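You operate a simulated robot arm through the tools that you are given. There is no shell and no other tool.

The job below is to be done with a simulated two-armed robot. You get a single attempt, and the scene is never put back.

JOB
Hold the black floor light on the middle shelf of the parts rack steady with one hand and press the button of the black floor light to switch it on with the other.

The check looks at the end state, three seconds after you hand in, the way a careful person would. Anything else that was tipped, shoved, dropped, spilled or broken makes it a failure.

ROBOT AND FRAMES
Two 7-joint arms with four-finger grippers on one trunk, on a base that moves. Base frame: it is fixed to the floor where the robot stands at the start and does not move with it; the origin is under the middle of the robot, x ahead of it, y to its left, z up. Readings come in m, degrees, newtons and seconds.
The left shoulder is at the start at [0.04, 0.181, 1.13], the right one opposite. With the tool pointing down near the work surface each hand reaches from about 0.24 to 0.82 m from the robot's upright axis, wherever it stands, measured 20 degrees to its own side. Places, roughly: black floor light [1.75, -1.5, 1]; button of the black floor light [1.7, -1.5, 1]. Payload 3.67 kg a hand.
The TCP of each hand is the grasp point between the finger pads, 0.028 m short of the fingertips. In the tool frame z runs along the fingers and y along their closing line. The gripper opens to 0.112 m; its body begins 0.073 m behind the TCP.
Orientation is that of the tool frame in the base frame, as a unit quaternion [x, y, z, w]. With the fingers straight down and closing along the base's y, the tool's x points along the base's -x, its y along +y and its z along -z.

CONTROLS
- The arms move only by the tool jog_arm. It takes "left_plan", "right_plan" or both (then of equal length, played together; a hand with none holds still); each is a list of rows, each a list of 3 entries, a list of its own where there are three numbers: the opening, from 0 (shut) to 1 (fully open), then the shift along the tool's x, y, z in units of 30 mm (1.0 is 30 mm), then the turn, a rotation vector about the tool's x, y, z in units of 6 degrees (1.0 is 6 degrees). In form: [[gripper, [dx, dy, dz], [ax, ay, az]], ...]. A call has 1 to 20 rows; each row shifts and turns the commanded pose from where the row before left it, along the tool's axes as they then stand. A call with a number of a shift or a turn outside -1 to 1 is refused whole. A row lasts 0.2 s, in which the tool goes at most 0.05 m and 8.6 degrees; a call with a longer step from one row to the next is refused whole, and so is a gripper value outside its range. A pose out of reach is approached as far as the arm can. The call stops where the force on the tool passes 40 N (or 10 N more than at its start, if that is more) or the arm is blocked; 0.2 s more then pass. Each finger travels about 0.0724 m/s and halts on what it meets, pressing with about 35 N; the grip force reading is that of the motor and also rises with nothing between the fingers. The clock runs only during rows and for 0.2 s after the last one: add rows that do not move to give the fingers time. It gives the time, the measured TCP pose, the force on the tool (base axes), the opening and the grip force at its end, in the units of the frame above (readings bear some noise), with the torque about the TCP (base axes, N m) and any sound that the robot's microphone picked up.
- Cameras (640 x 400 px; columns grow to the right, rows downward): "scene" is now at [0.1104, -0.0053, 1.3705]; the picture's right is [-0.07, -1.00, 0.00], its down [-0.49, 0.03, -0.87] and it looks along [0.87, -0.06, -0.49] (base axes); focal length 264 px, centre (320, 200). "left" rides on the left gripper at [0.06, 0.018, -0.104] in its tool frame; the picture's right is [-0.29, 0.96, 0.00], its down [-0.80, -0.24, -0.55] and it looks along [-0.53, -0.16, 0.83] (tool axes); focal length 234 px, centre (320, 200). "right" rides on the right gripper at [0.06, -0.018, -0.104] in its tool frame; the picture's right is [0.29, 0.96, 0.00], its down [-0.80, 0.24, -0.55] and it looks along [-0.53, 0.16, 0.83] (tool axes); focal length 234 px, centre (320, 200). There is no depth. A picture from a camera that has moved, and an enlarged one, comes with that camera's place and axes in the base frame and with its lens.
- capture(camera): a new picture of that camera. No time passes.
- move_column(by): moves the trunk up (or, below 0, down) by that many m; the arms and the scene camera ride with it, the base frame stays. It gives what a move gives, with no picture.
- drive_base(legs): drives the robot by 1 to 6 legs, each [ahead, left, turn to the left] in m, m and degrees, along the robot's own axes; the way and the turn of a leg run together, so that a leg with both is an arc; at most 1.5 m and 180 degrees a leg. The arms and the cameras ride along, it lands a little off, and it stops where it bumps. It gives what a move gives.
- pan_tilt(pan, tilt): turns the head with the scene camera to pan (to the left, within 86 degrees either way) and tilt (down, from -29 to 69), counted from straight ahead of the robot. It gives what a move gives.
- close_up(camera, box): a new picture of the part [left, top, right, bottom] of that camera's present view, enlarged. No time passes.
- close_job(): hands the job in; it is judged then, once.

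Nothing tells you exact positions but the pictures and the camera data. Unless the task says otherwise, let go and move clear before handing in.

The tools are called by a JSON object that holds its "method" and its "body". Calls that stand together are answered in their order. jog_arm: Moves the arms, as the interface text tells. Its arguments: {"type":"object","properties":{"left_plan":{"type":"array"},"right_plan":{"type":"array"}},"required":[]} The other tools are called the same way: move_column (by) moves the trunk up or down; drive_base (legs) drives the base; pan_tilt (pan, tilt) turns the head that bears the scene camera; capture (camera) takes a picture; close_up (camera, box) takes an enlarged picture of a part of a camera's view; close_job () hands the job in.

At the start:

```text
t: 0.0
left_tool_pos: [0.5984, 0.2243, 1.1899]
left_ee_rot: [0.0, 1.0, 0.0, -0.001]
left_wrist_force: [-1.1, 0.6, 0.3]
left_wrist_torque: [0.0, -0.01, -0.02]
left_width: 0.1121
left_gripper_force: 0.0
right_tool_pos: [0.5764, -0.2298, 1.1353]
right_ee_rot: [0.0, 1.0, 0.0, 0.0]
right_wrist_force: [-0.2, -0.6, -0.6]
right_wrist_torque: [-0.03, 0.02, -0.02]
right_width: 0.112
right_gripper_force: 0.1
trunk travel left (down, up): [-0.25, 0.264]
robot x, y, heading: [0.0018, 0.0, -0.0]
head pan, tilt (commanded): [-3.9, 29.4]
```

scene: 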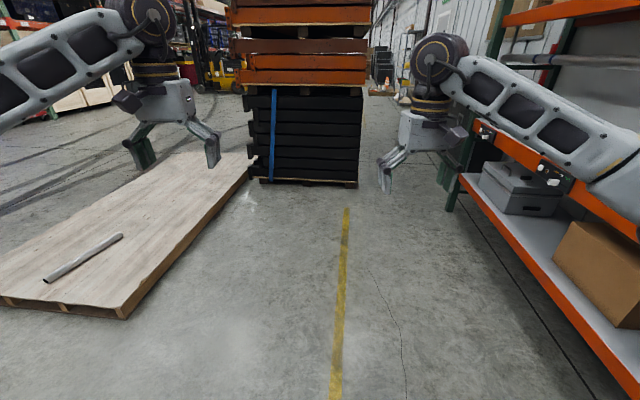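
right: 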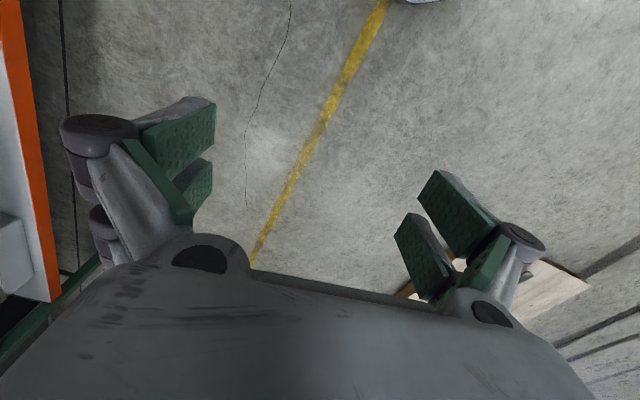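
left: 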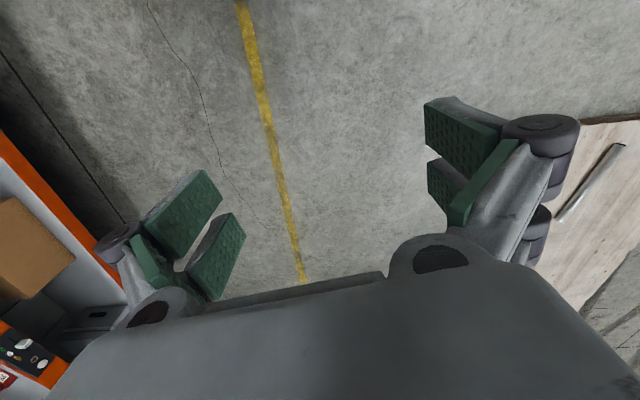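

The rack is along the robot's right side, and the floor light should be near [1.75, -1.5, 1]. I'll turn the head to the right to look at the rack before moving.

{"method": "pan_tilt", "body": {"pan": -42, "tilt": 15}}

{"method": "capture", "body": {"camera": "scene"}}

```text
t: 1.0
left_tool_pos: [0.5973, 0.2229, 1.1884]
left_ee_rot: [0.0, 1.0, 0.0, 0.0]
left_wrist_force: [0.4, -0.6, -0.7]
left_wrist_torque: [-0.02, 0.02, -0.01]
left_width: 0.1117
left_gripper_force: 0.0
right_tool_pos: [0.5762, -0.2303, 1.1353]
right_ee_rot: [0.0, 1.0, 0.001, 0.0]
right_wrist_force: [0.6, 0.4, 0.6]
right_wrist_torque: [0.01, -0.02, 0.02]
right_width: 0.1122
right_gripper_force: 0.1
trunk travel left (down, up): [-0.25, 0.264]
robot x, y, heading: [0.0018, 0.0013, -0.2]
head pan, tilt (commanded): [-42.0, 15.0]
```

```text
taken
camera scene: at [0.0894, -0.0615, 1.3936], right [-0.67, -0.74, 0.0], down [-0.19, 0.17, -0.97], along [0.72, -0.65, -0.26], focal length 264 px, centre (320, 200)
```

scene: 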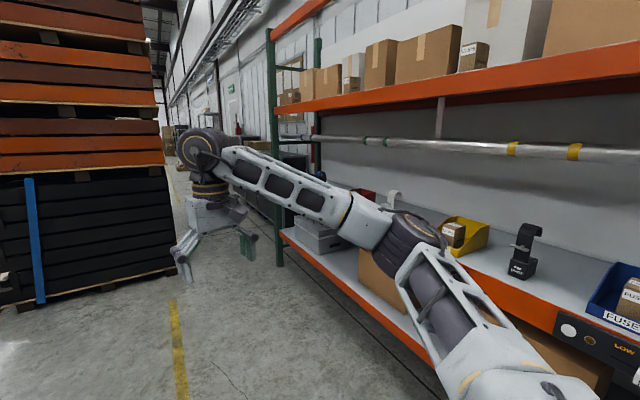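

The arm hides the spot I need. I'll zoom in on the shelf items that are visible.

{"method": "close_up", "body": {"camera": "scene", "box": [300, 170, 460, 270]}}

{"method": "close_up", "body": {"camera": "scene", "box": [440, 200, 640, 325]}}

```text
4.00 times, centred on (380, 220) of scene
camera zoom: at [0.0894, -0.0615, 1.3936], right [-0.67, -0.74, 0.0], down [-0.19, 0.17, -0.97], along [0.72, -0.65, -0.26], focal length 1055 px, centre (80, 120)
```

zoom: 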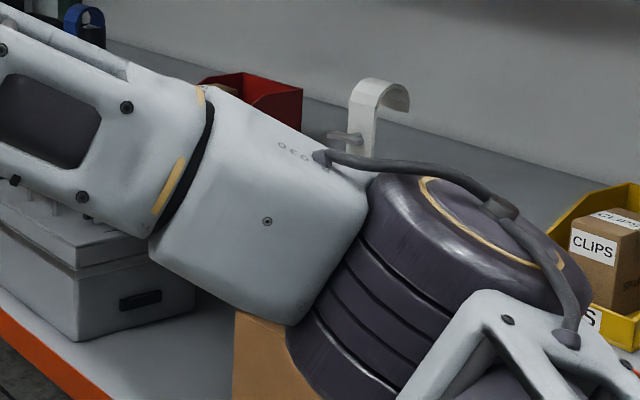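

```text
3.20 times, centred on (540, 262) of scene
camera zoom: at [0.0894, -0.0615, 1.3936], right [-0.67, -0.74, 0.0], down [-0.19, 0.17, -0.97], along [0.72, -0.65, -0.26], focal length 844 px, centre (-384, 0)
```

zoom: 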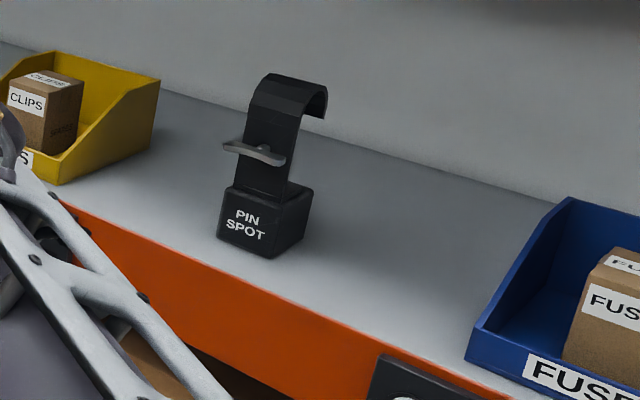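

The light labelled PIN SPOT is near x≈0.3, a white one is near x≈1.1, and the named place at x≈1.75 is hidden behind the arm. I'll drive ahead along the clear lane, face the rack and look again.

{"method": "drive_base", "body": {"legs": [[1.4, 0.0, 0.0], [0.0, 0.0, -90.0]]}}

{"method": "pan_tilt", "body": {"pan": 0, "tilt": 25}}

{"method": "capture", "body": {"camera": "scene"}}

```text
t: 12.5
left_tool_pos: [1.6437, -0.5917, 1.1891]
left_ee_rot: [0.701, 0.713, 0.0, 0.0]
left_wrist_force: [0.2, 0.8, -0.7]
left_wrist_torque: [-0.04, -0.01, 0.03]
left_width: 0.112
left_gripper_force: 0.1
right_tool_pos: [1.1911, -0.5782, 1.1357]
right_ee_rot: [0.702, 0.713, 0.0, 0.0]
right_wrist_force: [-0.1, -0.1, -0.4]
right_wrist_torque: [-0.03, 0.0, 0.02]
right_width: 0.1122
right_gripper_force: 0.1
trunk travel left (down, up): [-0.25, 0.264]
robot x, y, heading: [1.4111, 0.0021, -89.2]
head pan, tilt (commanded): [-42.0, 15.0]
```

```text
t: 13.6
left_tool_pos: [1.644, -0.5908, 1.1892]
left_ee_rot: [0.702, 0.713, 0.0, 0.001]
left_wrist_force: [0.5, 0.3, -0.2]
left_wrist_torque: [-0.04, -0.01, 0.01]
left_width: 0.1121
left_gripper_force: 0.0
right_tool_pos: [1.1906, -0.5774, 1.1351]
right_ee_rot: [0.702, 0.712, -0.001, 0.0]
right_wrist_force: [0.2, 0.5, 0.3]
right_wrist_torque: [0.0, -0.01, 0.01]
right_width: 0.1123
right_gripper_force: 0.1
trunk travel left (down, up): [-0.25, 0.264]
robot x, y, heading: [1.4103, 0.0012, -89.0]
head pan, tilt (commanded): [0.0, 25.0]
```

```text
taken
camera scene: at [1.4122, -0.1098, 1.3775], right [-1.0, -0.01, 0.0], down [-0.01, 0.42, -0.91], along [0.01, -0.91, -0.42], focal length 264 px, centre (320, 200)
```

scene: 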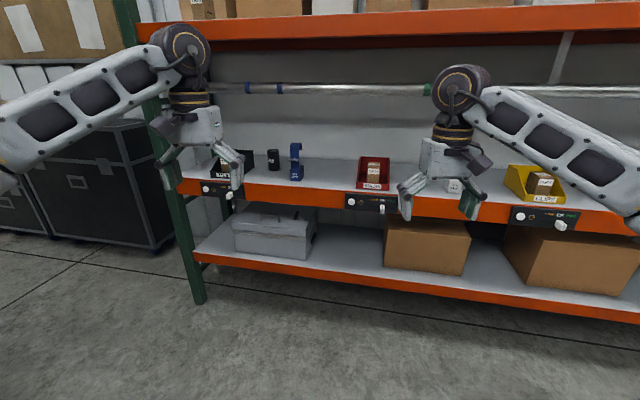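

{"method": "close_up", "body": {"camera": "scene", "box": [170, 110, 410, 260]}}

{"method": "close_up", "body": {"camera": "scene", "box": [200, 140, 312, 210]}}

{"method": "close_up", "body": {"camera": "scene", "box": [400, 130, 600, 255]}}

```text
2.67 times, centred on (290, 185) of scene
camera zoom: at [1.4122, -0.1098, 1.3775], right [-1.0, -0.01, 0.0], down [-0.01, 0.42, -0.91], along [0.01, -0.91, -0.42], focal length 703 px, centre (400, 240)
```

zoom: 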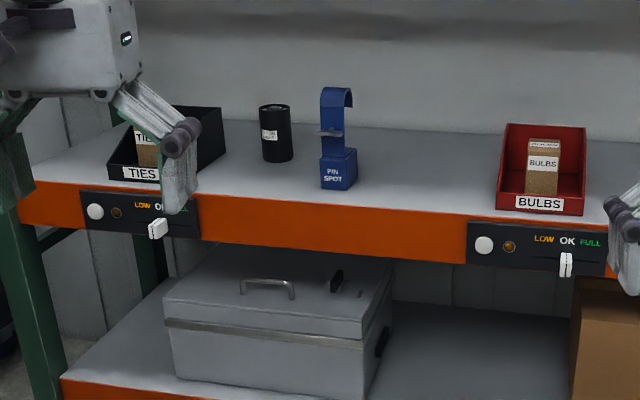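

```text
5.71 times, centred on (256, 175) of scene
camera zoom: at [1.4122, -0.1098, 1.3775], right [-1.0, -0.01, 0.0], down [-0.01, 0.42, -0.91], along [0.01, -0.91, -0.42], focal length 1507 px, centre (686, 343)
```

zoom: 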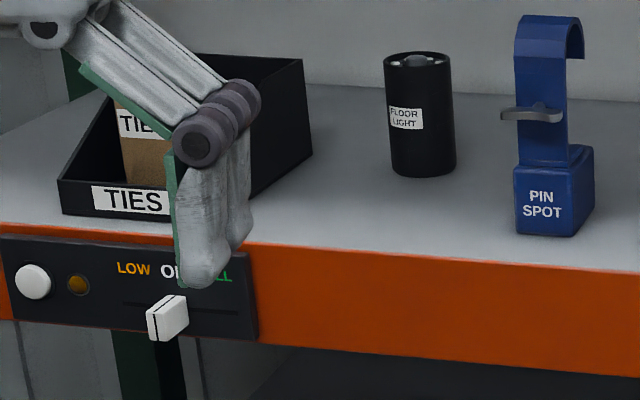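

```text
3.20 times, centred on (500, 192) of scene
camera zoom: at [1.4122, -0.1098, 1.3775], right [-1.0, -0.01, 0.0], down [-0.01, 0.42, -0.91], along [0.01, -0.91, -0.42], focal length 844 px, centre (-256, 224)
```

zoom: 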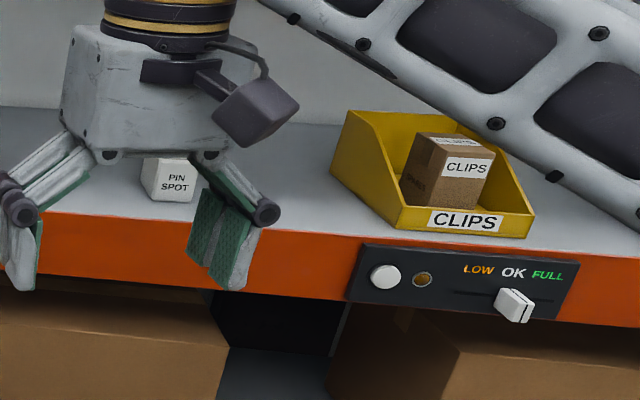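

The black cylinder labelled FLOOR LIGHT is near x≈1.68, y≈-1.48, between the black TIES bin and the blue PIN SPOT. I'll square up in front of it, a bit closer but still clear of the rack, and look at its top.

{"method": "drive_base", "body": {"legs": [[0.25, 0.27, -1.0]]}}

{"method": "move_column", "body": {"by": 0.25}}

{"method": "pan_tilt", "body": {"pan": 0, "tilt": 30}}

{"method": "capture", "body": {"camera": "scene"}}

```text
t: 15.9
left_tool_pos: [1.9031, -0.8453, 1.1894]
left_ee_rot: [0.708, 0.706, 0.0, 0.0]
left_wrist_force: [0.2, 0.0, -0.3]
left_wrist_torque: [0.04, -0.06, -0.01]
left_width: 0.1118
left_gripper_force: 0.1
right_tool_pos: [1.4505, -0.8226, 1.1353]
right_ee_rot: [0.708, 0.706, 0.0, 0.0]
right_wrist_force: [0.4, -0.9, -0.1]
right_wrist_torque: [0.02, 0.04, 0.02]
right_width: 0.112
right_gripper_force: 0.0
trunk travel left (down, up): [-0.25, 0.264]
robot x, y, heading: [1.6778, -0.2476, -90.4]
head pan, tilt (commanded): [0.0, 25.0]
```

```text
t: 18.5
left_tool_pos: [1.9033, -0.8458, 1.4388]
left_ee_rot: [0.708, 0.706, 0.0, -0.001]
left_wrist_force: [-0.4, 0.0, -0.1]
left_wrist_torque: [0.01, 0.0, 0.01]
left_width: 0.1121
left_gripper_force: 0.0
right_tool_pos: [1.4506, -0.8236, 1.385]
right_ee_rot: [0.708, 0.706, 0.0, 0.001]
right_wrist_force: [0.7, 0.8, -0.5]
right_wrist_torque: [-0.01, 0.01, 0.01]
right_width: 0.1121
right_gripper_force: 0.0
trunk travel left (down, up): [-0.5, 0.014]
robot x, y, heading: [1.6805, -0.247, -90.2]
head pan, tilt (commanded): [0.0, 25.0]
```

```text
t: 19.1
left_tool_pos: [1.9029, -0.8461, 1.4392]
left_ee_rot: [0.709, 0.705, 0.0, 0.0]
left_wrist_force: [-0.7, -0.1, 0.4]
left_wrist_torque: [-0.03, -0.01, 0.02]
left_width: 0.1116
left_gripper_force: 0.0
right_tool_pos: [1.4509, -0.8241, 1.3844]
right_ee_rot: [0.708, 0.706, 0.0, 0.0]
right_wrist_force: [-0.6, -0.8, -0.7]
right_wrist_torque: [0.02, 0.0, 0.01]
right_width: 0.112
right_gripper_force: 0.0
trunk travel left (down, up): [-0.5, 0.014]
robot x, y, heading: [1.6821, -0.2473, -90.4]
head pan, tilt (commanded): [0.0, 30.0]
```

```text
taken
camera scene: at [1.6811, -0.3584, 1.6192], right [-1.0, 0.0, 0.0], down [0.0, 0.5, -0.87], along [0.0, -0.87, -0.5], focal length 264 px, centre (320, 200)
```

scene: 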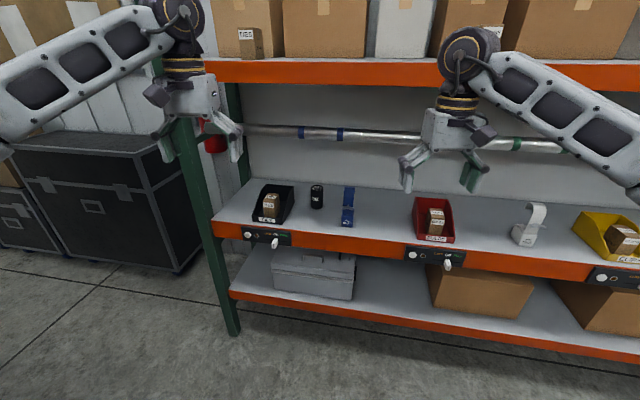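

{"method": "close_up", "body": {"camera": "scene", "box": [240, 160, 400, 260]}}

{"method": "close_up", "body": {"camera": "scene", "box": [292, 175, 348, 210]}}

{"method": "close_up", "body": {"camera": "scene", "box": [160, 40, 480, 240]}}

```text
4.00 times, centred on (320, 210) of scene
camera zoom: at [1.6811, -0.3584, 1.6192], right [-1.0, 0.0, 0.0], down [0.0, 0.5, -0.87], along [0.0, -0.87, -0.5], focal length 1055 px, centre (320, 160)
```

zoom: 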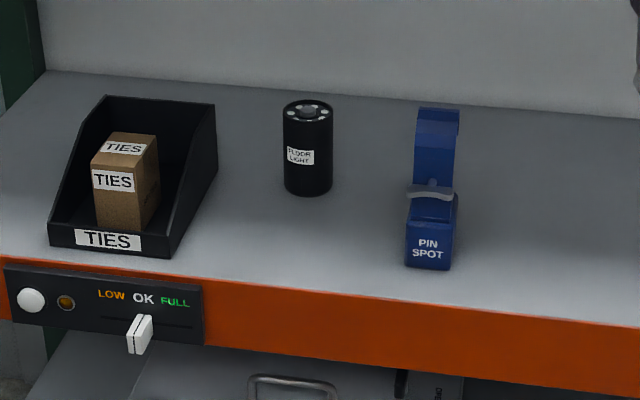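

```text
11.43 times, centred on (320, 192) of scene
camera zoom: at [1.6811, -0.3584, 1.6192], right [-1.0, 0.0, 0.0], down [0.0, 0.5, -0.87], along [0.0, -0.87, -0.5], focal length 3013 px, centre (320, 286)
```

zoom: 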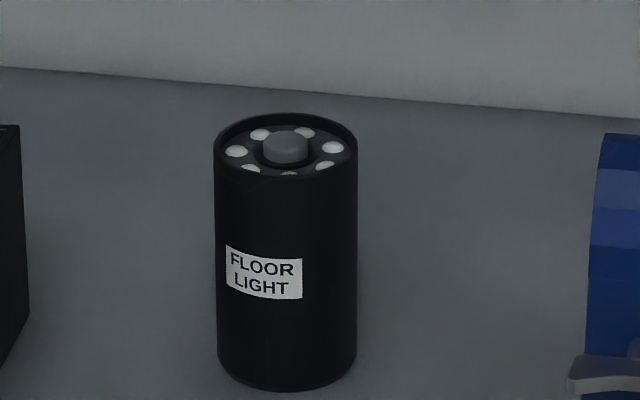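

```text
2.00 times, centred on (320, 140) of scene
camera zoom: at [1.6811, -0.3584, 1.6192], right [-1.0, 0.0, 0.0], down [0.0, 0.5, -0.87], along [0.0, -0.87, -0.5], focal length 527 px, centre (320, 320)
```

zoom: 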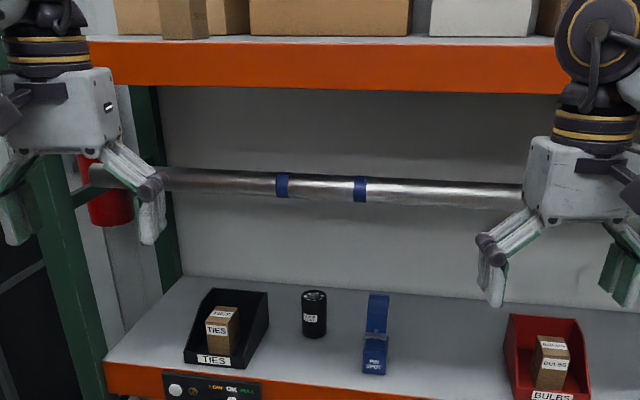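

I see a round black lamp standing on end, with a grey push button at the centre of its top ring of LEDs. I place the button near [1.69, -1.52, 1.02], the shelf top at z≈0.91, and a pipe along y≈-1.34, z≈1.33. Next I'll shut the left gripper and look at the finger shapes before planning the press.

{"method": "jog_arm", "body": {"left_plan": [[0.5, [0, 0, 0], [0, 0, 0]], [0, [0, 0, 0], [0, 0, 0]], [0, [0, 0, 0], [0, 0, 0]], [0, [0, 0, 0], [0, 0, 0]], [0, [0, 0, 0], [0, 0, 0]]]}}

{"method": "capture", "body": {"camera": "left"}}

{"method": "close_up", "body": {"camera": "scene", "box": [100, 0, 292, 120]}}

{"method": "close_up", "body": {"camera": "scene", "box": [370, 80, 530, 180]}}

```text
t: 20.4
left_tool_pos: [1.9038, -0.847, 1.4391]
left_ee_rot: [0.709, 0.705, 0.0, -0.001]
left_wrist_force: [0.8, 0.0, -1.0]
left_wrist_torque: [-0.01, 0.02, 0.02]
left_width: 0.0002
left_gripper_force: 35.3
right_tool_pos: [1.4502, -0.8238, 1.3848]
right_ee_rot: [0.708, 0.706, 0.0, 0.0]
right_wrist_force: [-0.2, -0.5, -0.5]
right_wrist_torque: [0.01, -0.01, -0.01]
right_width: 0.112
right_gripper_force: 0.1
trunk travel left (down, up): [-0.5, 0.014]
robot x, y, heading: [1.6774, -0.2462, -90.1]
head pan, tilt (commanded): [0.0, 30.0]
```

```text
taken
camera left: at [1.9215, -0.7853, 1.5422], right [0.96, -0.29, 0.0], down [-0.24, -0.8, 0.55], along [-0.16, -0.53, -0.83], focal length 234 px, centre (320, 200)
```

left: 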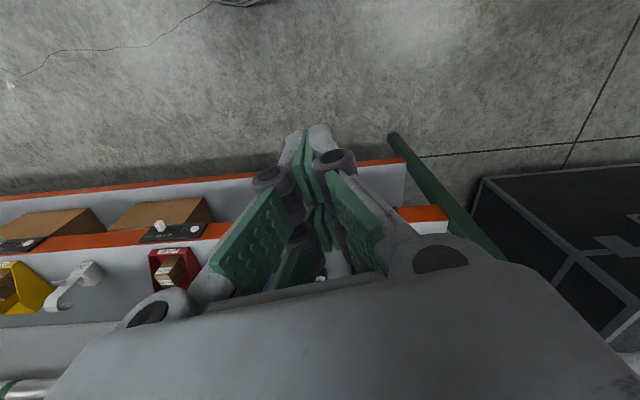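

```text
3.33 times, centred on (196, 60) of scene
camera zoom: at [1.6811, -0.3583, 1.6192], right [-1.0, 0.0, 0.0], down [0.0, 0.5, -0.87], along [0.0, -0.87, -0.5], focal length 879 px, centre (733, 667)
```

zoom: 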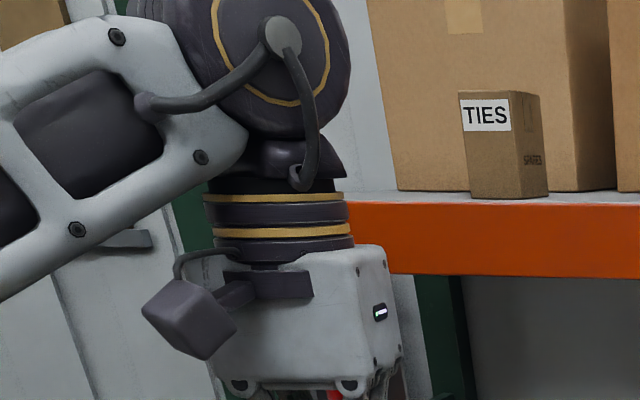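

```text
4.00 times, centred on (450, 130) of scene
camera zoom: at [1.6811, -0.3583, 1.6192], right [-1.0, 0.0, 0.0], down [0.0, 0.5, -0.87], along [0.0, -0.87, -0.5], focal length 1055 px, centre (-200, 480)
```

zoom: 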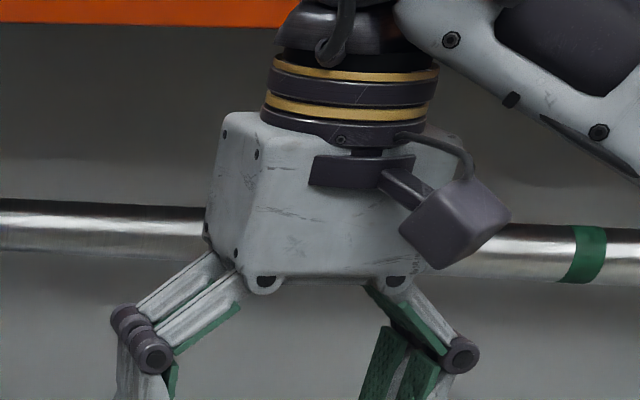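

I now know how the fingers look and where the camera sits on the tool's +x side. The plan is for the right hand to hold the lamp from the front, slightly pitched down. The left hand, shut, will press the button from the upper left, passing under the pipe. First I'll lower the trunk and turn both tools here in the clear.

{"method": "move_column", "body": {"by": -0.25}}

{"method": "jog_arm", "body": {"left_plan": [[0, [0, 0, 0], [0, 0, 1]], [0, [0, 0, 0], [0, 0, 1]], [0, [0, 0, 0], [0, 0, 1]], [0, [0, 0, 0], [0, 0, 1]], [0, [0, 0, 0], [0, 0, 1]], [0, [0, 0, 0], [0, 0, 1]], [0, [0, 0, 0], [0, 0, 1]], [0, [0, 0, 0], [0, 0, 1]], [0, [0, 0, 0], [0, 0, 0]], [0, [0, 0, 0], [0, 0, 0]], [0, [0, 0, 0], [0, 0, 0]]], "right_plan": [[0.8, [0, 0, 0], [0, -1, 0]], [0.8, [0, 0, 0], [0, -1, 0]], [0.8, [0, 0, 0], [0, -1, 0]], [0.8, [0, 0, 0], [0, -1, 0]], [0.8, [0, 0, 0], [0, -1, 0]], [0.8, [0, 0, 0], [0, -1, 0]], [0.8, [0, 0, 0], [0, -1, 0]], [0.8, [0, 0, 0], [0, -1, 0]], [0.8, [0, 0, 0], [0, -1, 0]], [0.8, [0, 0, 0], [0, -1, 0]], [0.8, [0, 0, 0], [0, -1, 0]]]}}

{"method": "capture", "body": {"camera": "scene"}}

```text
t: 22.9
left_tool_pos: [1.9039, -0.8467, 1.1893]
left_ee_rot: [0.708, 0.706, 0.0, 0.0]
left_wrist_force: [0.3, 0.4, 0.6]
left_wrist_torque: [-0.02, 0.0, -0.02]
left_width: 0.0
left_gripper_force: 35.2
right_tool_pos: [1.4497, -0.8238, 1.1355]
right_ee_rot: [0.708, 0.706, 0.0, 0.0]
right_wrist_force: [0.4, 0.3, 0.0]
right_wrist_torque: [0.02, 0.01, -0.02]
right_width: 0.112
right_gripper_force: 0.1
trunk travel left (down, up): [-0.25, 0.264]
robot x, y, heading: [1.6817, -0.2501, -90.1]
head pan, tilt (commanded): [0.0, 30.0]
```

```text
t: 25.3
left_tool_pos: [1.865, -0.7936, 1.1711]
left_ee_rot: [0.933, 0.36, -0.001, 0.001]
left_wrist_force: [-0.2, 0.1, -0.8]
left_wrist_torque: [0.02, 0.01, -0.03]
left_width: 0.0002
left_gripper_force: 34.5
left hand out of reach, approached as far as the arm can: row 7, 8
right_tool_pos: [1.4498, -0.8244, 1.1349]
right_ee_rot: [0.594, 0.592, -0.385, 0.385]
right_wrist_force: [0.7, 0.4, 0.1]
right_wrist_torque: [0.0, -0.03, -0.01]
right_width: 0.0895
right_gripper_force: 0.1
trunk travel left (down, up): [-0.25, 0.264]
robot x, y, heading: [1.6825, -0.2487, -90.0]
head pan, tilt (commanded): [0.0, 30.0]
```

```text
taken
camera scene: at [1.6809, -0.3581, 1.3695], right [-1.0, 0.0, 0.0], down [0.0, 0.5, -0.87], along [0.0, -0.87, -0.5], focal length 264 px, centre (320, 200)
```

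scene: 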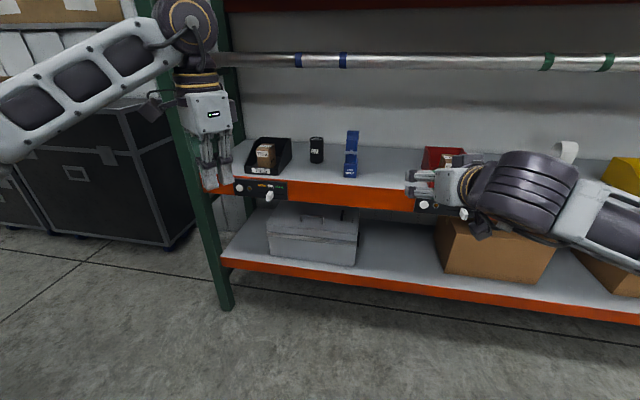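

The right tool pitched up well, but the left wrist stops at about +45° of roll. I'll roll the left tool the other way, which would also put its camera on top, and see how far it goes.

{"method": "jog_arm", "body": {"left_plan": [[0, [0, 0, 0], [0, 0, -1]], [0, [0, 0, 0], [0, 0, -1]], [0, [0, 0, 0], [0, 0, -1]], [0, [0, 0, 0], [0, 0, -1]], [0, [0, 0, 0], [0, 0, -1]], [0, [0, 0, 0], [0, 0, -1]], [0, [0, 0, 0], [0, 0, -1]], [0, [0, 0, 0], [0, 0, -1]], [0, [0, 0, 0], [0, 0, -1]], [0, [0, 0, 0], [0, 0, -1]], [0, [0, 0, 0], [0, 0, -1]], [0, [0, 0, 0], [0, 0, -1]], [0, [0, 0, 0], [0, 0, -1]], [0, [0, 0, 0], [0, 0, -1]], [0, [0, 0, 0], [0, 0, -1]], [0, [0, 0, 0], [0, 0, -1]], [0, [0, 0, 0], [0, 0, -1]], [0, [0, 0, 0], [0, 0, -1]], [0, [0, 0, 0], [0, 0, -1]], [0, [0, 0, 0], [0, 0, -1]]]}}

```text
t: 29.5
left_tool_pos: [1.8655, -0.7945, 1.1729]
left_ee_rot: [0.157, 0.988, 0.0, 0.0]
left_wrist_force: [-0.9, 0.3, -0.3]
left_wrist_torque: [0.0, -0.02, -0.02]
left_width: 0.0
left_gripper_force: 34.6
right_tool_pos: [1.4498, -0.8232, 1.1348]
right_ee_rot: [0.594, 0.592, -0.385, 0.385]
right_wrist_force: [-1.1, -0.4, -0.1]
right_wrist_torque: [0.0, 0.03, 0.02]
right_width: 0.0897
right_gripper_force: 0.1
trunk travel left (down, up): [-0.25, 0.264]
robot x, y, heading: [1.6796, -0.2482, -90.0]
head pan, tilt (commanded): [0.0, 30.0]
```

{"method": "jog_arm", "body": {"left_plan": [[0, [0, 0, 0], [0, 0, -1]], [0, [0, 0, 0], [0, 0, -1]], [0, [0, 0, 0], [0, 0, -1]], [0, [0, 0, 0], [0, 0, -1]], [0, [0, 0, 0], [0, 0, -1]], [0, [0, 0, 0], [0, 0, -1]], [0, [0, 0, 0], [0, 0, -1]], [0, [0, 0, 0], [0, 0, -1]]]}}

```text
t: 31.3
left_tool_pos: [1.8645, -0.7936, 1.1718]
left_ee_rot: [-0.259, 0.966, 0.0, 0.0]
left_wrist_force: [0.4, -0.2, 0.1]
left_wrist_torque: [0.02, 0.01, 0.0]
left_width: 0.0
left_gripper_force: 35.5
right_tool_pos: [1.4497, -0.8243, 1.1356]
right_ee_rot: [0.594, 0.592, -0.386, 0.385]
right_wrist_force: [-0.2, -0.5, 0.5]
right_wrist_torque: [0.02, 0.0, -0.01]
right_width: 0.0895
right_gripper_force: 0.1
trunk travel left (down, up): [-0.25, 0.264]
robot x, y, heading: [1.6792, -0.2478, -90.1]
head pan, tilt (commanded): [0.0, 30.0]
```

The left tool rolled fully to -120°, so its camera will be on top after pitching. Now I'll pitch it 50° so it points forward-right and down.

{"method": "jog_arm", "body": {"left_plan": [[0, [0, 0, 0], [0, 1, 0]], [0, [0, 0, 0], [0, 1, 0]], [0, [0, 0, 0], [0, 1, 0]], [0, [0, 0, 0], [0, 1, 0]], [0, [0, 0, 0], [0, 1, 0]], [0, [0, 0, 0], [0, 1, 0]], [0, [0, 0, 0], [0, 1, 0]], [0, [0, 0, 0], [0, 1, 0]], [0, [0, 0, 0], [0, 0.33, 0]]]}}

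{"method": "capture", "body": {"camera": "scene"}}

{"method": "capture", "body": {"camera": "left"}}

{"method": "capture", "body": {"camera": "right"}}

```text
t: 33.3
left_tool_pos: [1.8659, -0.7941, 1.1726]
left_ee_rot: [-0.233, 0.875, -0.109, -0.409]
left_wrist_force: [0.6, -0.2, -0.8]
left_wrist_torque: [-0.01, -0.01, 0.0]
left_width: 0.0002
left_gripper_force: 35.3
right_tool_pos: [1.4497, -0.8227, 1.1346]
right_ee_rot: [0.594, 0.592, -0.386, 0.384]
right_wrist_force: [0.9, 0.3, 0.8]
right_wrist_torque: [-0.02, -0.01, 0.01]
right_width: 0.0896
right_gripper_force: 0.1
trunk travel left (down, up): [-0.25, 0.264]
robot x, y, heading: [1.6845, -0.2488, -90.3]
head pan, tilt (commanded): [0.0, 30.0]
```

```text
taken
camera scene: at [1.681, -0.3582, 1.3695], right [-1.0, 0.0, 0.0], down [0.0, 0.5, -0.87], along [0.0, -0.87, -0.5], focal length 264 px, centre (320, 200)
```

scene: 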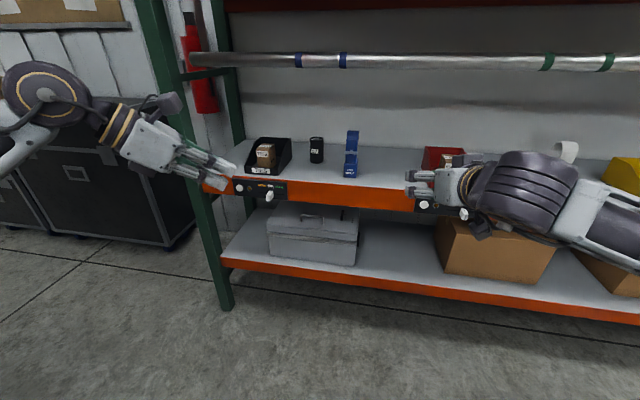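

```text
taken
camera left: at [1.8918, -0.7571, 1.2841], right [-0.32, 0.92, -0.22], down [0.93, 0.26, -0.26], along [-0.18, -0.29, -0.94], focal length 234 px, centre (320, 200)
```

left: 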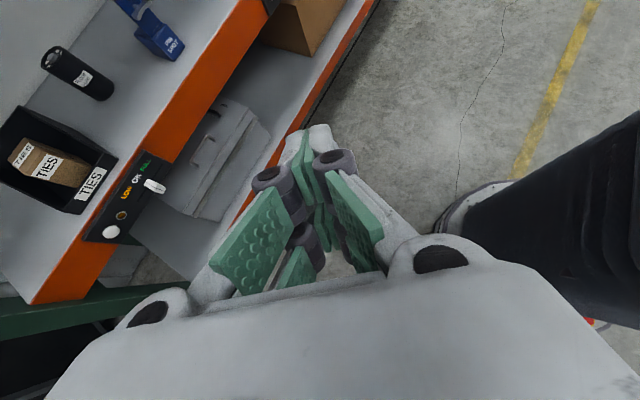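

```text
taken
camera right: at [1.4329, -0.7043, 1.1226], right [0.96, 0.11, -0.26], down [0.24, 0.18, 0.95], along [0.16, -0.98, 0.15], focal length 234 px, centre (320, 200)
```

right: 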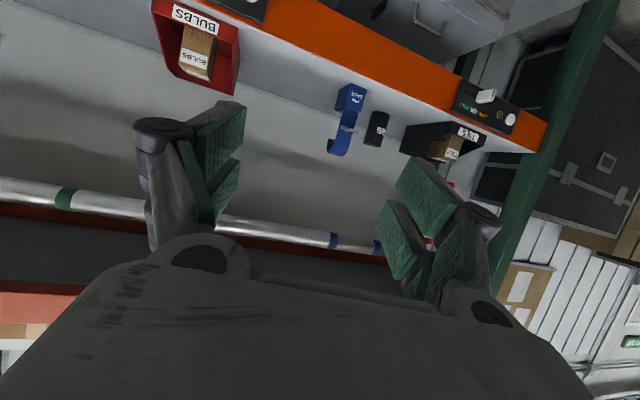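

Both tools are in the right orientation. I'll lower and pull back both hands a bit, flatten the left pitch to about 35°, and then drive toward the rack in steps.

{"method": "jog_arm", "body": {"left_plan": [[0, [-0.907, 0.722, 0.217], [0, 0.2, 0]], [0, [-0.907, 0.722, 0.217], [0, 0.2, 0]], [0, [-0.907, 0.722, 0.217], [0, 0.2, 0]], [0, [-0.907, 0.722, 0.217], [0, 0.23, 0]]], "right_plan": [[0.8, [0.865, 0, -0.71], [0, 0, 0]], [0.8, [0.865, 0, -0.71], [0, 0, 0]], [0.8, [0.865, 0, -0.71], [0, 0, 0]], [0.8, [0.865, 0, -0.71], [0, 0, 0]]]}}

{"method": "drive_base", "body": {"legs": [[0.35, -0.06, 0.0]]}}

{"method": "capture", "body": {"camera": "scene"}}

```text
t: 34.3
left_tool_pos: [1.8617, -0.6936, 1.071]
left_ee_rot: [-0.228, 0.857, -0.12, -0.446]
left_wrist_force: [-0.5, 0.0, 0.1]
left_wrist_torque: [-0.01, 0.01, 0.05]
left_width: 0.0
left_gripper_force: 34.5
right_tool_pos: [1.4592, -0.7795, 1.0949]
right_ee_rot: [0.594, 0.592, -0.386, 0.384]
right_wrist_force: [-0.7, 0.4, 0.0]
right_wrist_torque: [0.04, -0.01, 0.03]
right_width: 0.0896
right_gripper_force: 0.0
right hand out of reach, approached as far as the arm can: row 2, 3, 4
trunk travel left (down, up): [-0.25, 0.264]
robot x, y, heading: [1.6847, -0.2496, -90.3]
head pan, tilt (commanded): [0.0, 30.0]
```

```text
t: 36.6
left_tool_pos: [1.8021, -1.0429, 1.07]
left_ee_rot: [-0.23, 0.857, -0.119, -0.446]
left_wrist_force: [-0.3, -0.4, 0.1]
left_wrist_torque: [0.01, -0.03, -0.01]
left_width: 0.0
left_gripper_force: 34.9
right_tool_pos: [1.4003, -1.1281, 1.0923]
right_ee_rot: [0.593, 0.593, -0.385, 0.385]
right_wrist_force: [0.7, -0.9, 0.8]
right_wrist_torque: [0.02, 0.0, 0.0]
right_width: 0.0897
right_gripper_force: 0.0
trunk travel left (down, up): [-0.25, 0.264]
robot x, y, heading: [1.6238, -0.5967, -90.3]
head pan, tilt (commanded): [0.0, 30.0]
```

```text
taken
camera scene: at [1.6204, -0.7061, 1.3694], right [-1.0, 0.0, 0.0], down [0.0, 0.5, -0.87], along [0.0, -0.87, -0.5], focal length 264 px, centre (320, 200)
```

scene: 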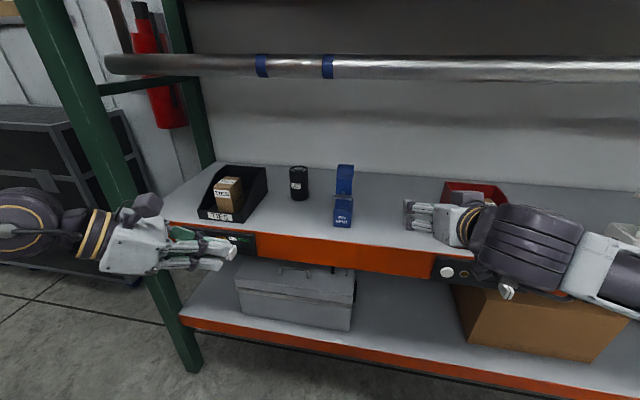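

The hands are clear of the rack. I'll zoom in on the lamp from here to refine its position.

{"method": "close_up", "body": {"camera": "scene", "box": [260, 150, 356, 210]}}

{"method": "close_up", "body": {"camera": "scene", "box": [180, 150, 372, 270]}}

```text
6.67 times, centred on (308, 180) of scene
camera zoom: at [1.6204, -0.7061, 1.3694], right [-1.0, 0.0, 0.0], down [0.0, 0.5, -0.87], along [0.0, -0.87, -0.5], focal length 1758 px, centre (400, 333)
```

zoom: 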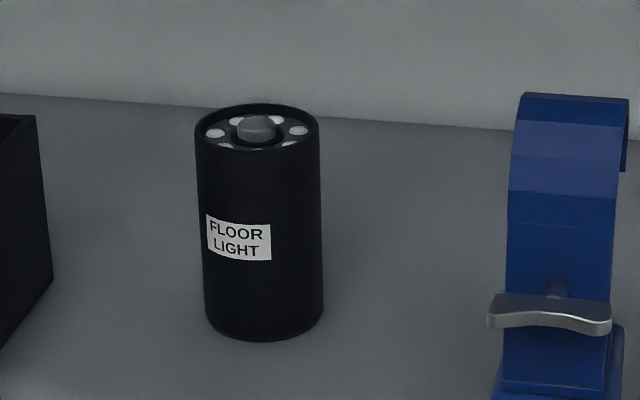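

```text
3.33 times, centred on (276, 210) of scene
camera zoom: at [1.6204, -0.7061, 1.3694], right [-1.0, 0.0, 0.0], down [0.0, 0.5, -0.87], along [0.0, -0.87, -0.5], focal length 879 px, centre (467, 167)
```

zoom: 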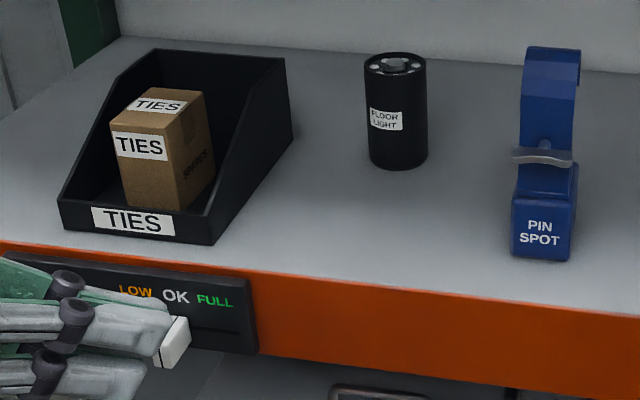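

I now put the button top at about [1.690, -1.530, 1.016], the lamp radius at 0.032, and the shelf at z≈0.908. I'll move the left hand out of the way (out, up, and 10° more yaw) and then drive the last 0.18 m.

{"method": "jog_arm", "body": {"left_plan": [[0, [0.093, -0.25, -0.593], [-0.342, 0, 0.239]], [0, [0.093, -0.25, -0.593], [-0.342, 0, 0.239]], [0, [0.093, -0.25, -0.593], [-0.342, 0, 0.239]], [0, [0.093, -0.25, -0.593], [-0.342, 0, 0.239]]]}}

{"method": "drive_base", "body": {"legs": [[0.18, 0.0, 0.3]]}}

{"method": "capture", "body": {"camera": "scene"}}

```text
t: 37.6
left_tool_pos: [1.864, -1.0462, 1.1213]
left_ee_rot: [-0.154, 0.873, -0.079, -0.455]
left_wrist_force: [1.5, -0.4, 0.7]
left_wrist_torque: [-0.04, 0.0, -0.02]
left_width: 0.0
left_gripper_force: 34.9
right_tool_pos: [1.4002, -1.1284, 1.0932]
right_ee_rot: [0.594, 0.593, -0.385, 0.384]
right_wrist_force: [-0.2, -0.9, -0.5]
right_wrist_torque: [0.0, 0.0, -0.02]
right_width: 0.0895
right_gripper_force: 0.0
trunk travel left (down, up): [-0.25, 0.264]
robot x, y, heading: [1.6185, -0.5939, -90.1]
head pan, tilt (commanded): [0.0, 30.0]
```

```text
t: 39.2
left_tool_pos: [1.8656, -1.2245, 1.1184]
left_ee_rot: [-0.157, 0.873, -0.082, -0.454]
left_wrist_force: [0.4, -0.4, -0.2]
left_wrist_torque: [0.03, 0.04, 0.0]
left_width: 0.0
left_gripper_force: 34.7
right_tool_pos: [1.4034, -1.31, 1.0925]
right_ee_rot: [0.592, 0.594, -0.384, 0.385]
right_wrist_force: [0.8, -0.3, 0.0]
right_wrist_torque: [0.01, -0.03, -0.01]
right_width: 0.0896
right_gripper_force: 0.0
trunk travel left (down, up): [-0.25, 0.264]
robot x, y, heading: [1.6193, -0.7742, -89.7]
head pan, tilt (commanded): [0.0, 30.0]
```

```text
taken
camera scene: at [1.6214, -0.885, 1.3694], right [-1.0, 0.0, 0.0], down [0.0, 0.5, -0.87], along [0.0, -0.87, -0.5], focal length 264 px, centre (320, 200)
```

scene: 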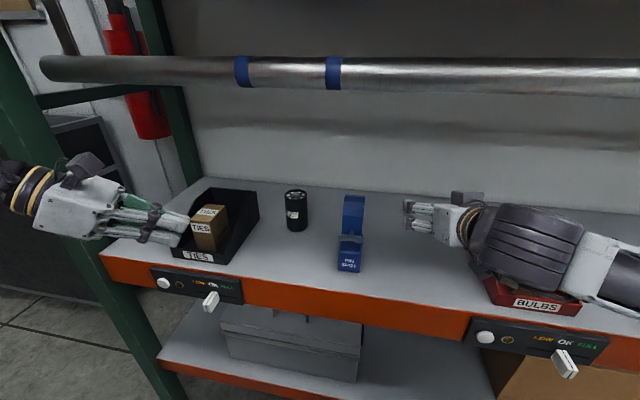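

{"method": "close_up", "body": {"camera": "scene", "box": [380, 170, 540, 270]}}

{"method": "close_up", "body": {"camera": "scene", "box": [256, 170, 384, 250]}}

{"method": "capture", "body": {"camera": "right"}}

{"method": "capture", "body": {"camera": "left"}}

```text
4.00 times, centred on (460, 220) of scene
camera zoom: at [1.6214, -0.885, 1.3694], right [-1.0, 0.0, 0.0], down [0.0, 0.5, -0.87], along [0.0, -0.87, -0.5], focal length 1055 px, centre (-240, 120)
```

zoom: 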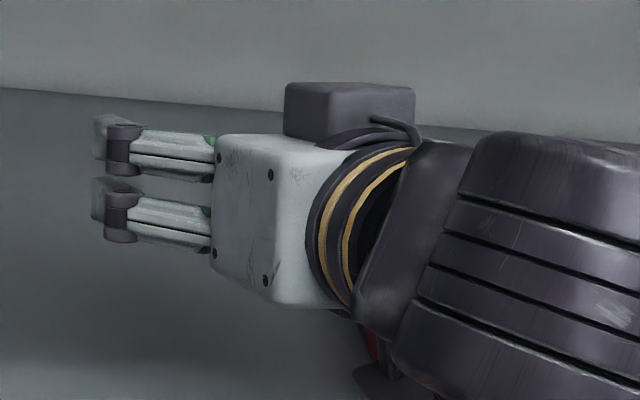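

```text
5.00 times, centred on (320, 210) of scene
camera zoom: at [1.6214, -0.885, 1.3694], right [-1.0, 0.0, 0.0], down [0.0, 0.5, -0.87], along [0.0, -0.87, -0.5], focal length 1318 px, centre (320, 150)
```

zoom: 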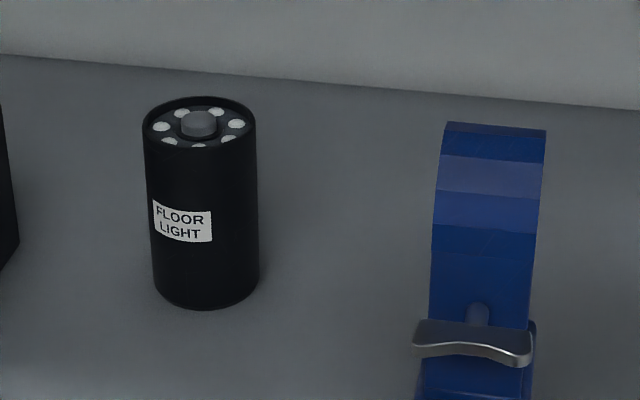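

```text
taken
camera right: at [1.385, -1.1905, 1.0808], right [0.96, 0.12, -0.26], down [0.24, 0.18, 0.95], along [0.16, -0.98, 0.14], focal length 234 px, centre (320, 200)
```

right: 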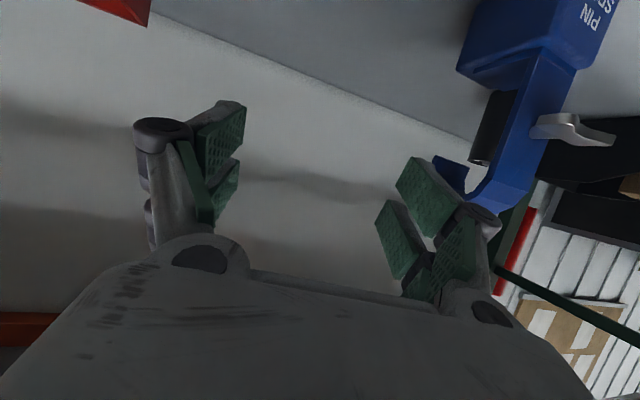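

```text
taken
camera left: at [1.9067, -1.1886, 1.2278], right [-0.18, 0.96, -0.23], down [0.94, 0.09, -0.33], along [-0.3, -0.28, -0.91], focal length 234 px, centre (320, 200)
```

left: 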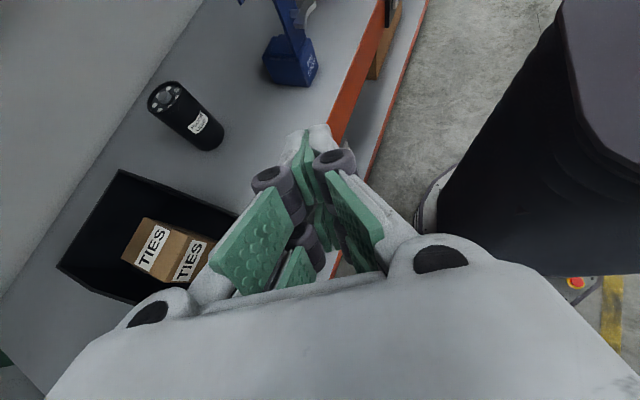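

{"method": "close_up", "body": {"camera": "scene", "box": [420, 180, 548, 260]}}

{"method": "close_up", "body": {"camera": "scene", "box": [420, 230, 580, 330]}}

{"method": "close_up", "body": {"camera": "scene", "box": [0, 130, 208, 260]}}

```text
5.00 times, centred on (484, 220) of scene
camera zoom: at [1.6214, -0.885, 1.3694], right [-1.0, 0.0, 0.0], down [0.0, 0.5, -0.87], along [0.0, -0.87, -0.5], focal length 1318 px, centre (-500, 100)
```

zoom: 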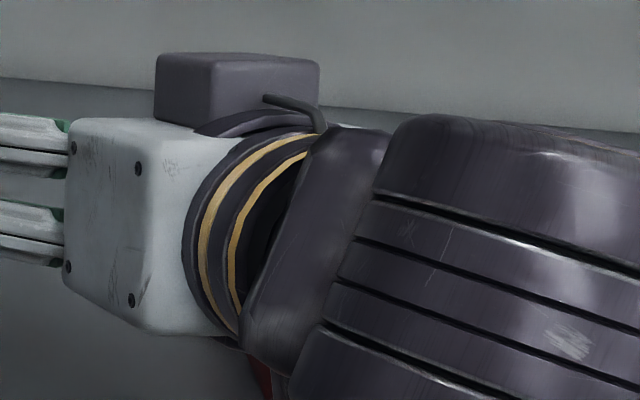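

```text
4.00 times, centred on (500, 280) of scene
camera zoom: at [1.6214, -0.885, 1.3694], right [-1.0, 0.0, 0.0], down [0.0, 0.5, -0.87], along [0.0, -0.87, -0.5], focal length 1055 px, centre (-400, -120)
```

zoom: 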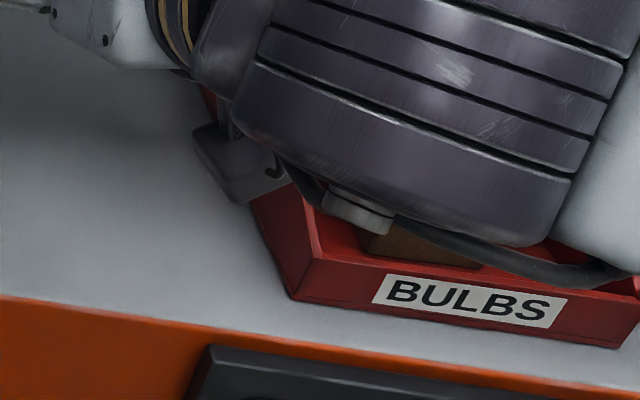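

```text
3.08 times, centred on (104, 195) of scene
camera zoom: at [1.6214, -0.885, 1.3694], right [-1.0, 0.0, 0.0], down [0.0, 0.5, -0.87], along [0.0, -0.87, -0.5], focal length 811 px, centre (985, 215)
```

zoom: 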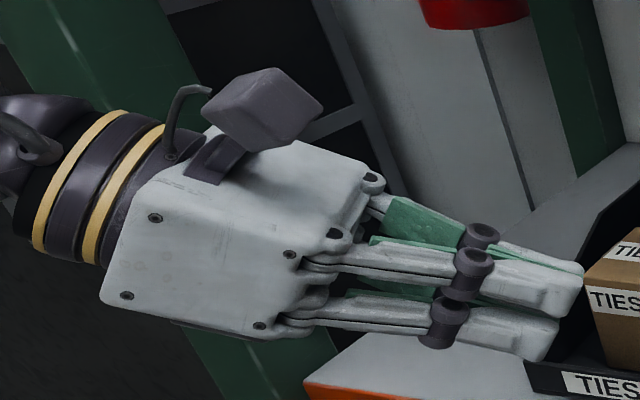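

The right gripper's camera is underneath it, and a second small box sits on the opposite side; I've allowed for both. Next I'll raise the right hand above the pin spot's height and slide it sideways to line up with the lamp at x≈1.69.

{"method": "jog_arm", "body": {"right_plan": [[0.8, [-0.91, 0, -0.41], [0, 0, 0]], [0.8, [-0.91, 0, -0.41], [0, 0, 0]], [0.8, [0, 0.957, 0], [0, 0, 0]], [0.8, [0, 0.957, 0], [0, 0, 0]], [0.8, [0, 0.957, 0], [0, 0, 0]], [0.8, [0, 0.957, 0], [0, 0, 0]], [0.8, [0, 0.957, 0], [0, 0, 0]], [0.8, [0, 0.957, 0], [0, 0, 0]], [0.8, [0, 0.957, 0], [0, 0, 0]], [0.8, [0, 0.957, 0], [0, 0, 0]], [0.8, [0, 0.957, 0], [0, 0, 0]], [0.8, [0, 0.957, 0], [0, 0, 0]]]}}

{"method": "capture", "body": {"camera": "scene"}}

{"method": "capture", "body": {"camera": "right"}}

```text
t: 41.8
left_tool_pos: [1.8676, -1.2228, 1.1201]
left_ee_rot: [-0.156, 0.873, -0.08, -0.455]
left_wrist_force: [0.4, -0.2, 0.2]
left_wrist_torque: [0.0, 0.04, -0.01]
left_width: 0.0
left_gripper_force: 35.5
right_tool_pos: [1.6901, -1.3079, 1.1554]
right_ee_rot: [0.592, 0.594, -0.385, 0.386]
right_wrist_force: [-0.5, -0.4, 0.1]
right_wrist_torque: [0.0, 0.03, -0.02]
right_width: 0.0896
right_gripper_force: 0.1
trunk travel left (down, up): [-0.25, 0.264]
robot x, y, heading: [1.6199, -0.774, -89.9]
head pan, tilt (commanded): [0.0, 30.0]
```

```text
taken
camera scene: at [1.6229, -0.8838, 1.3695], right [-1.0, 0.0, 0.0], down [0.0, 0.5, -0.87], along [0.0, -0.87, -0.5], focal length 264 px, centre (320, 200)
```

scene: 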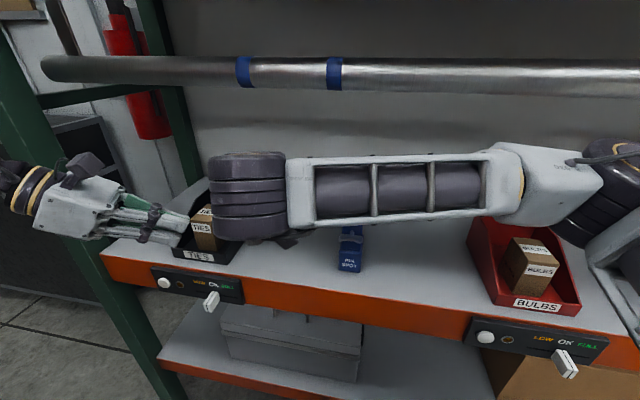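

```text
taken
camera right: at [1.6727, -1.1881, 1.1419], right [0.96, 0.12, -0.26], down [0.24, 0.18, 0.95], along [0.16, -0.98, 0.15], focal length 234 px, centre (320, 200)
```

right: 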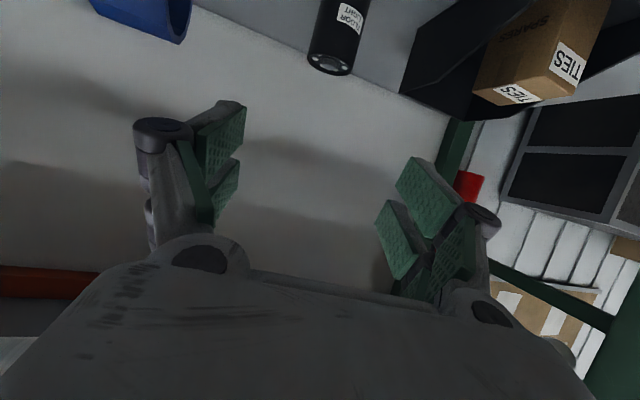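

The right forearm now runs sideways across the front, and reaching forward from this stance would bring it close to the blue pin spot. I'll shift the robot slightly left and back so that both forearms clear the pin spot and the rack post, and then realign the right hand.

{"method": "drive_base", "body": {"legs": [[-0.045, 0.085, 0.0]]}}

{"method": "capture", "body": {"camera": "scene"}}

```text
t: 42.9
left_tool_pos: [1.9506, -1.178, 1.1196]
left_ee_rot: [-0.157, 0.873, -0.082, -0.454]
left_wrist_force: [-0.2, 0.0, -0.5]
left_wrist_torque: [-0.02, 0.03, 0.0]
left_width: 0.0
left_gripper_force: 35.3
right_tool_pos: [1.7749, -1.2617, 1.1547]
right_ee_rot: [0.591, 0.594, -0.385, 0.386]
right_wrist_force: [1.4, 0.9, -1.2]
right_wrist_torque: [-0.01, 0.01, -0.02]
right_width: 0.0898
right_gripper_force: 0.1
trunk travel left (down, up): [-0.25, 0.264]
robot x, y, heading: [1.7047, -0.7268, -89.7]
head pan, tilt (commanded): [0.0, 30.0]
```

```text
taken
camera scene: at [1.7061, -0.8383, 1.3695], right [-1.0, 0.0, 0.0], down [0.0, 0.5, -0.87], along [0.0, -0.87, -0.5], focal length 264 px, centre (320, 200)
```

scene: 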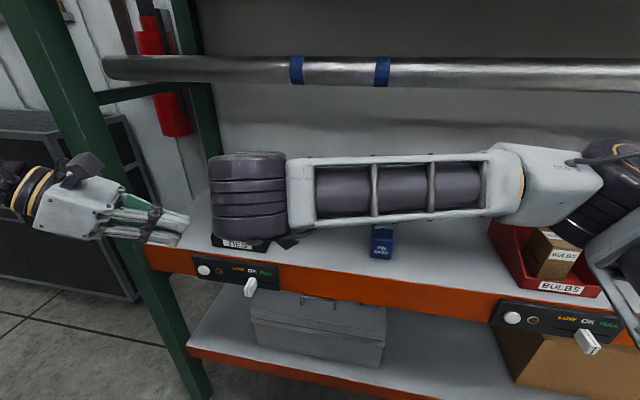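

{"method": "jog_arm", "body": {"right_plan": [[0.8, [0, -0.943, 0], [0, 0, 0]], [0.8, [0, -0.943, 0], [0, 0, 0]], [0.8, [0, -0.943, 0], [0, 0, 0]], [0.8, [0.937, 0, 0.418], [0, 0, 0]], [0.8, [0.937, 0, 0.418], [0, 0, 0]], [0.8, [0.937, 0, 0.418], [0, 0, 0]], [0.8, [0.937, 0, 0.418], [0, 0, 0]], [0.8, [0.937, 0, 0.418], [0, 0, 0]], [0.8, [0.937, 0, 0.418], [0, 0, 0]], [0.8, [0, 0, 0], [0, 0, 0]]]}}

{"method": "capture", "body": {"camera": "right"}}

{"method": "capture", "body": {"camera": "scene"}}

{"method": "capture", "body": {"camera": "left"}}

```text
t: 45.1
left_tool_pos: [1.9488, -1.1775, 1.1197]
left_ee_rot: [-0.156, 0.873, -0.081, -0.454]
left_wrist_force: [1.0, 0.8, 0.0]
left_wrist_torque: [-0.03, -0.03, 0.01]
left_width: 0.0002
left_gripper_force: 35.6
right_tool_pos: [1.6879, -1.2622, 0.9692]
right_ee_rot: [0.592, 0.595, -0.384, 0.386]
right_wrist_force: [0.2, 0.4, 0.2]
right_wrist_torque: [-0.03, -0.01, 0.0]
right_width: 0.0896
right_gripper_force: 0.0
trunk travel left (down, up): [-0.25, 0.264]
robot x, y, heading: [1.704, -0.7268, -89.7]
head pan, tilt (commanded): [0.0, 30.0]
```

```text
taken
camera right: at [1.6698, -1.143, 0.957], right [0.96, 0.12, -0.26], down [0.24, 0.18, 0.95], along [0.16, -0.98, 0.14], focal length 234 px, centre (320, 200)
```

right: 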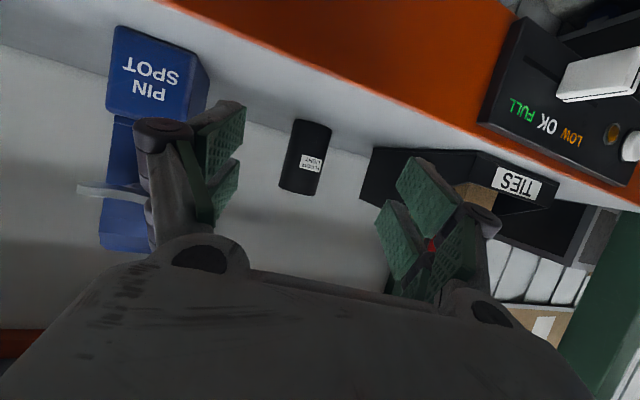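

```text
taken
camera scene: at [1.705, -0.8384, 1.3695], right [-1.0, 0.0, 0.0], down [0.0, 0.5, -0.87], along [0.0, -0.87, -0.5], focal length 264 px, centre (320, 200)
```

scene: 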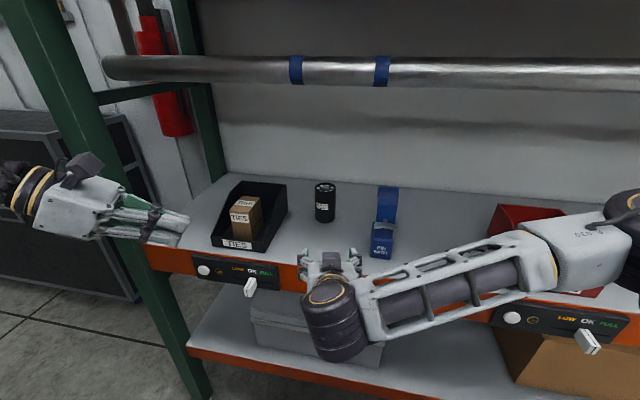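

```text
taken
camera left: at [1.9903, -1.1421, 1.2283], right [-0.18, 0.96, -0.24], down [0.94, 0.09, -0.34], along [-0.3, -0.28, -0.91], focal length 234 px, centre (320, 200)
```

left: 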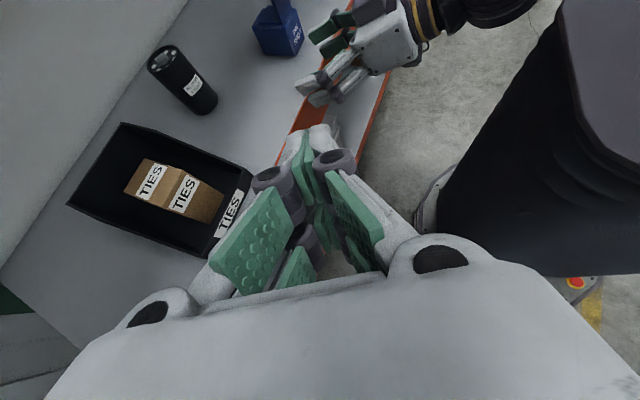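

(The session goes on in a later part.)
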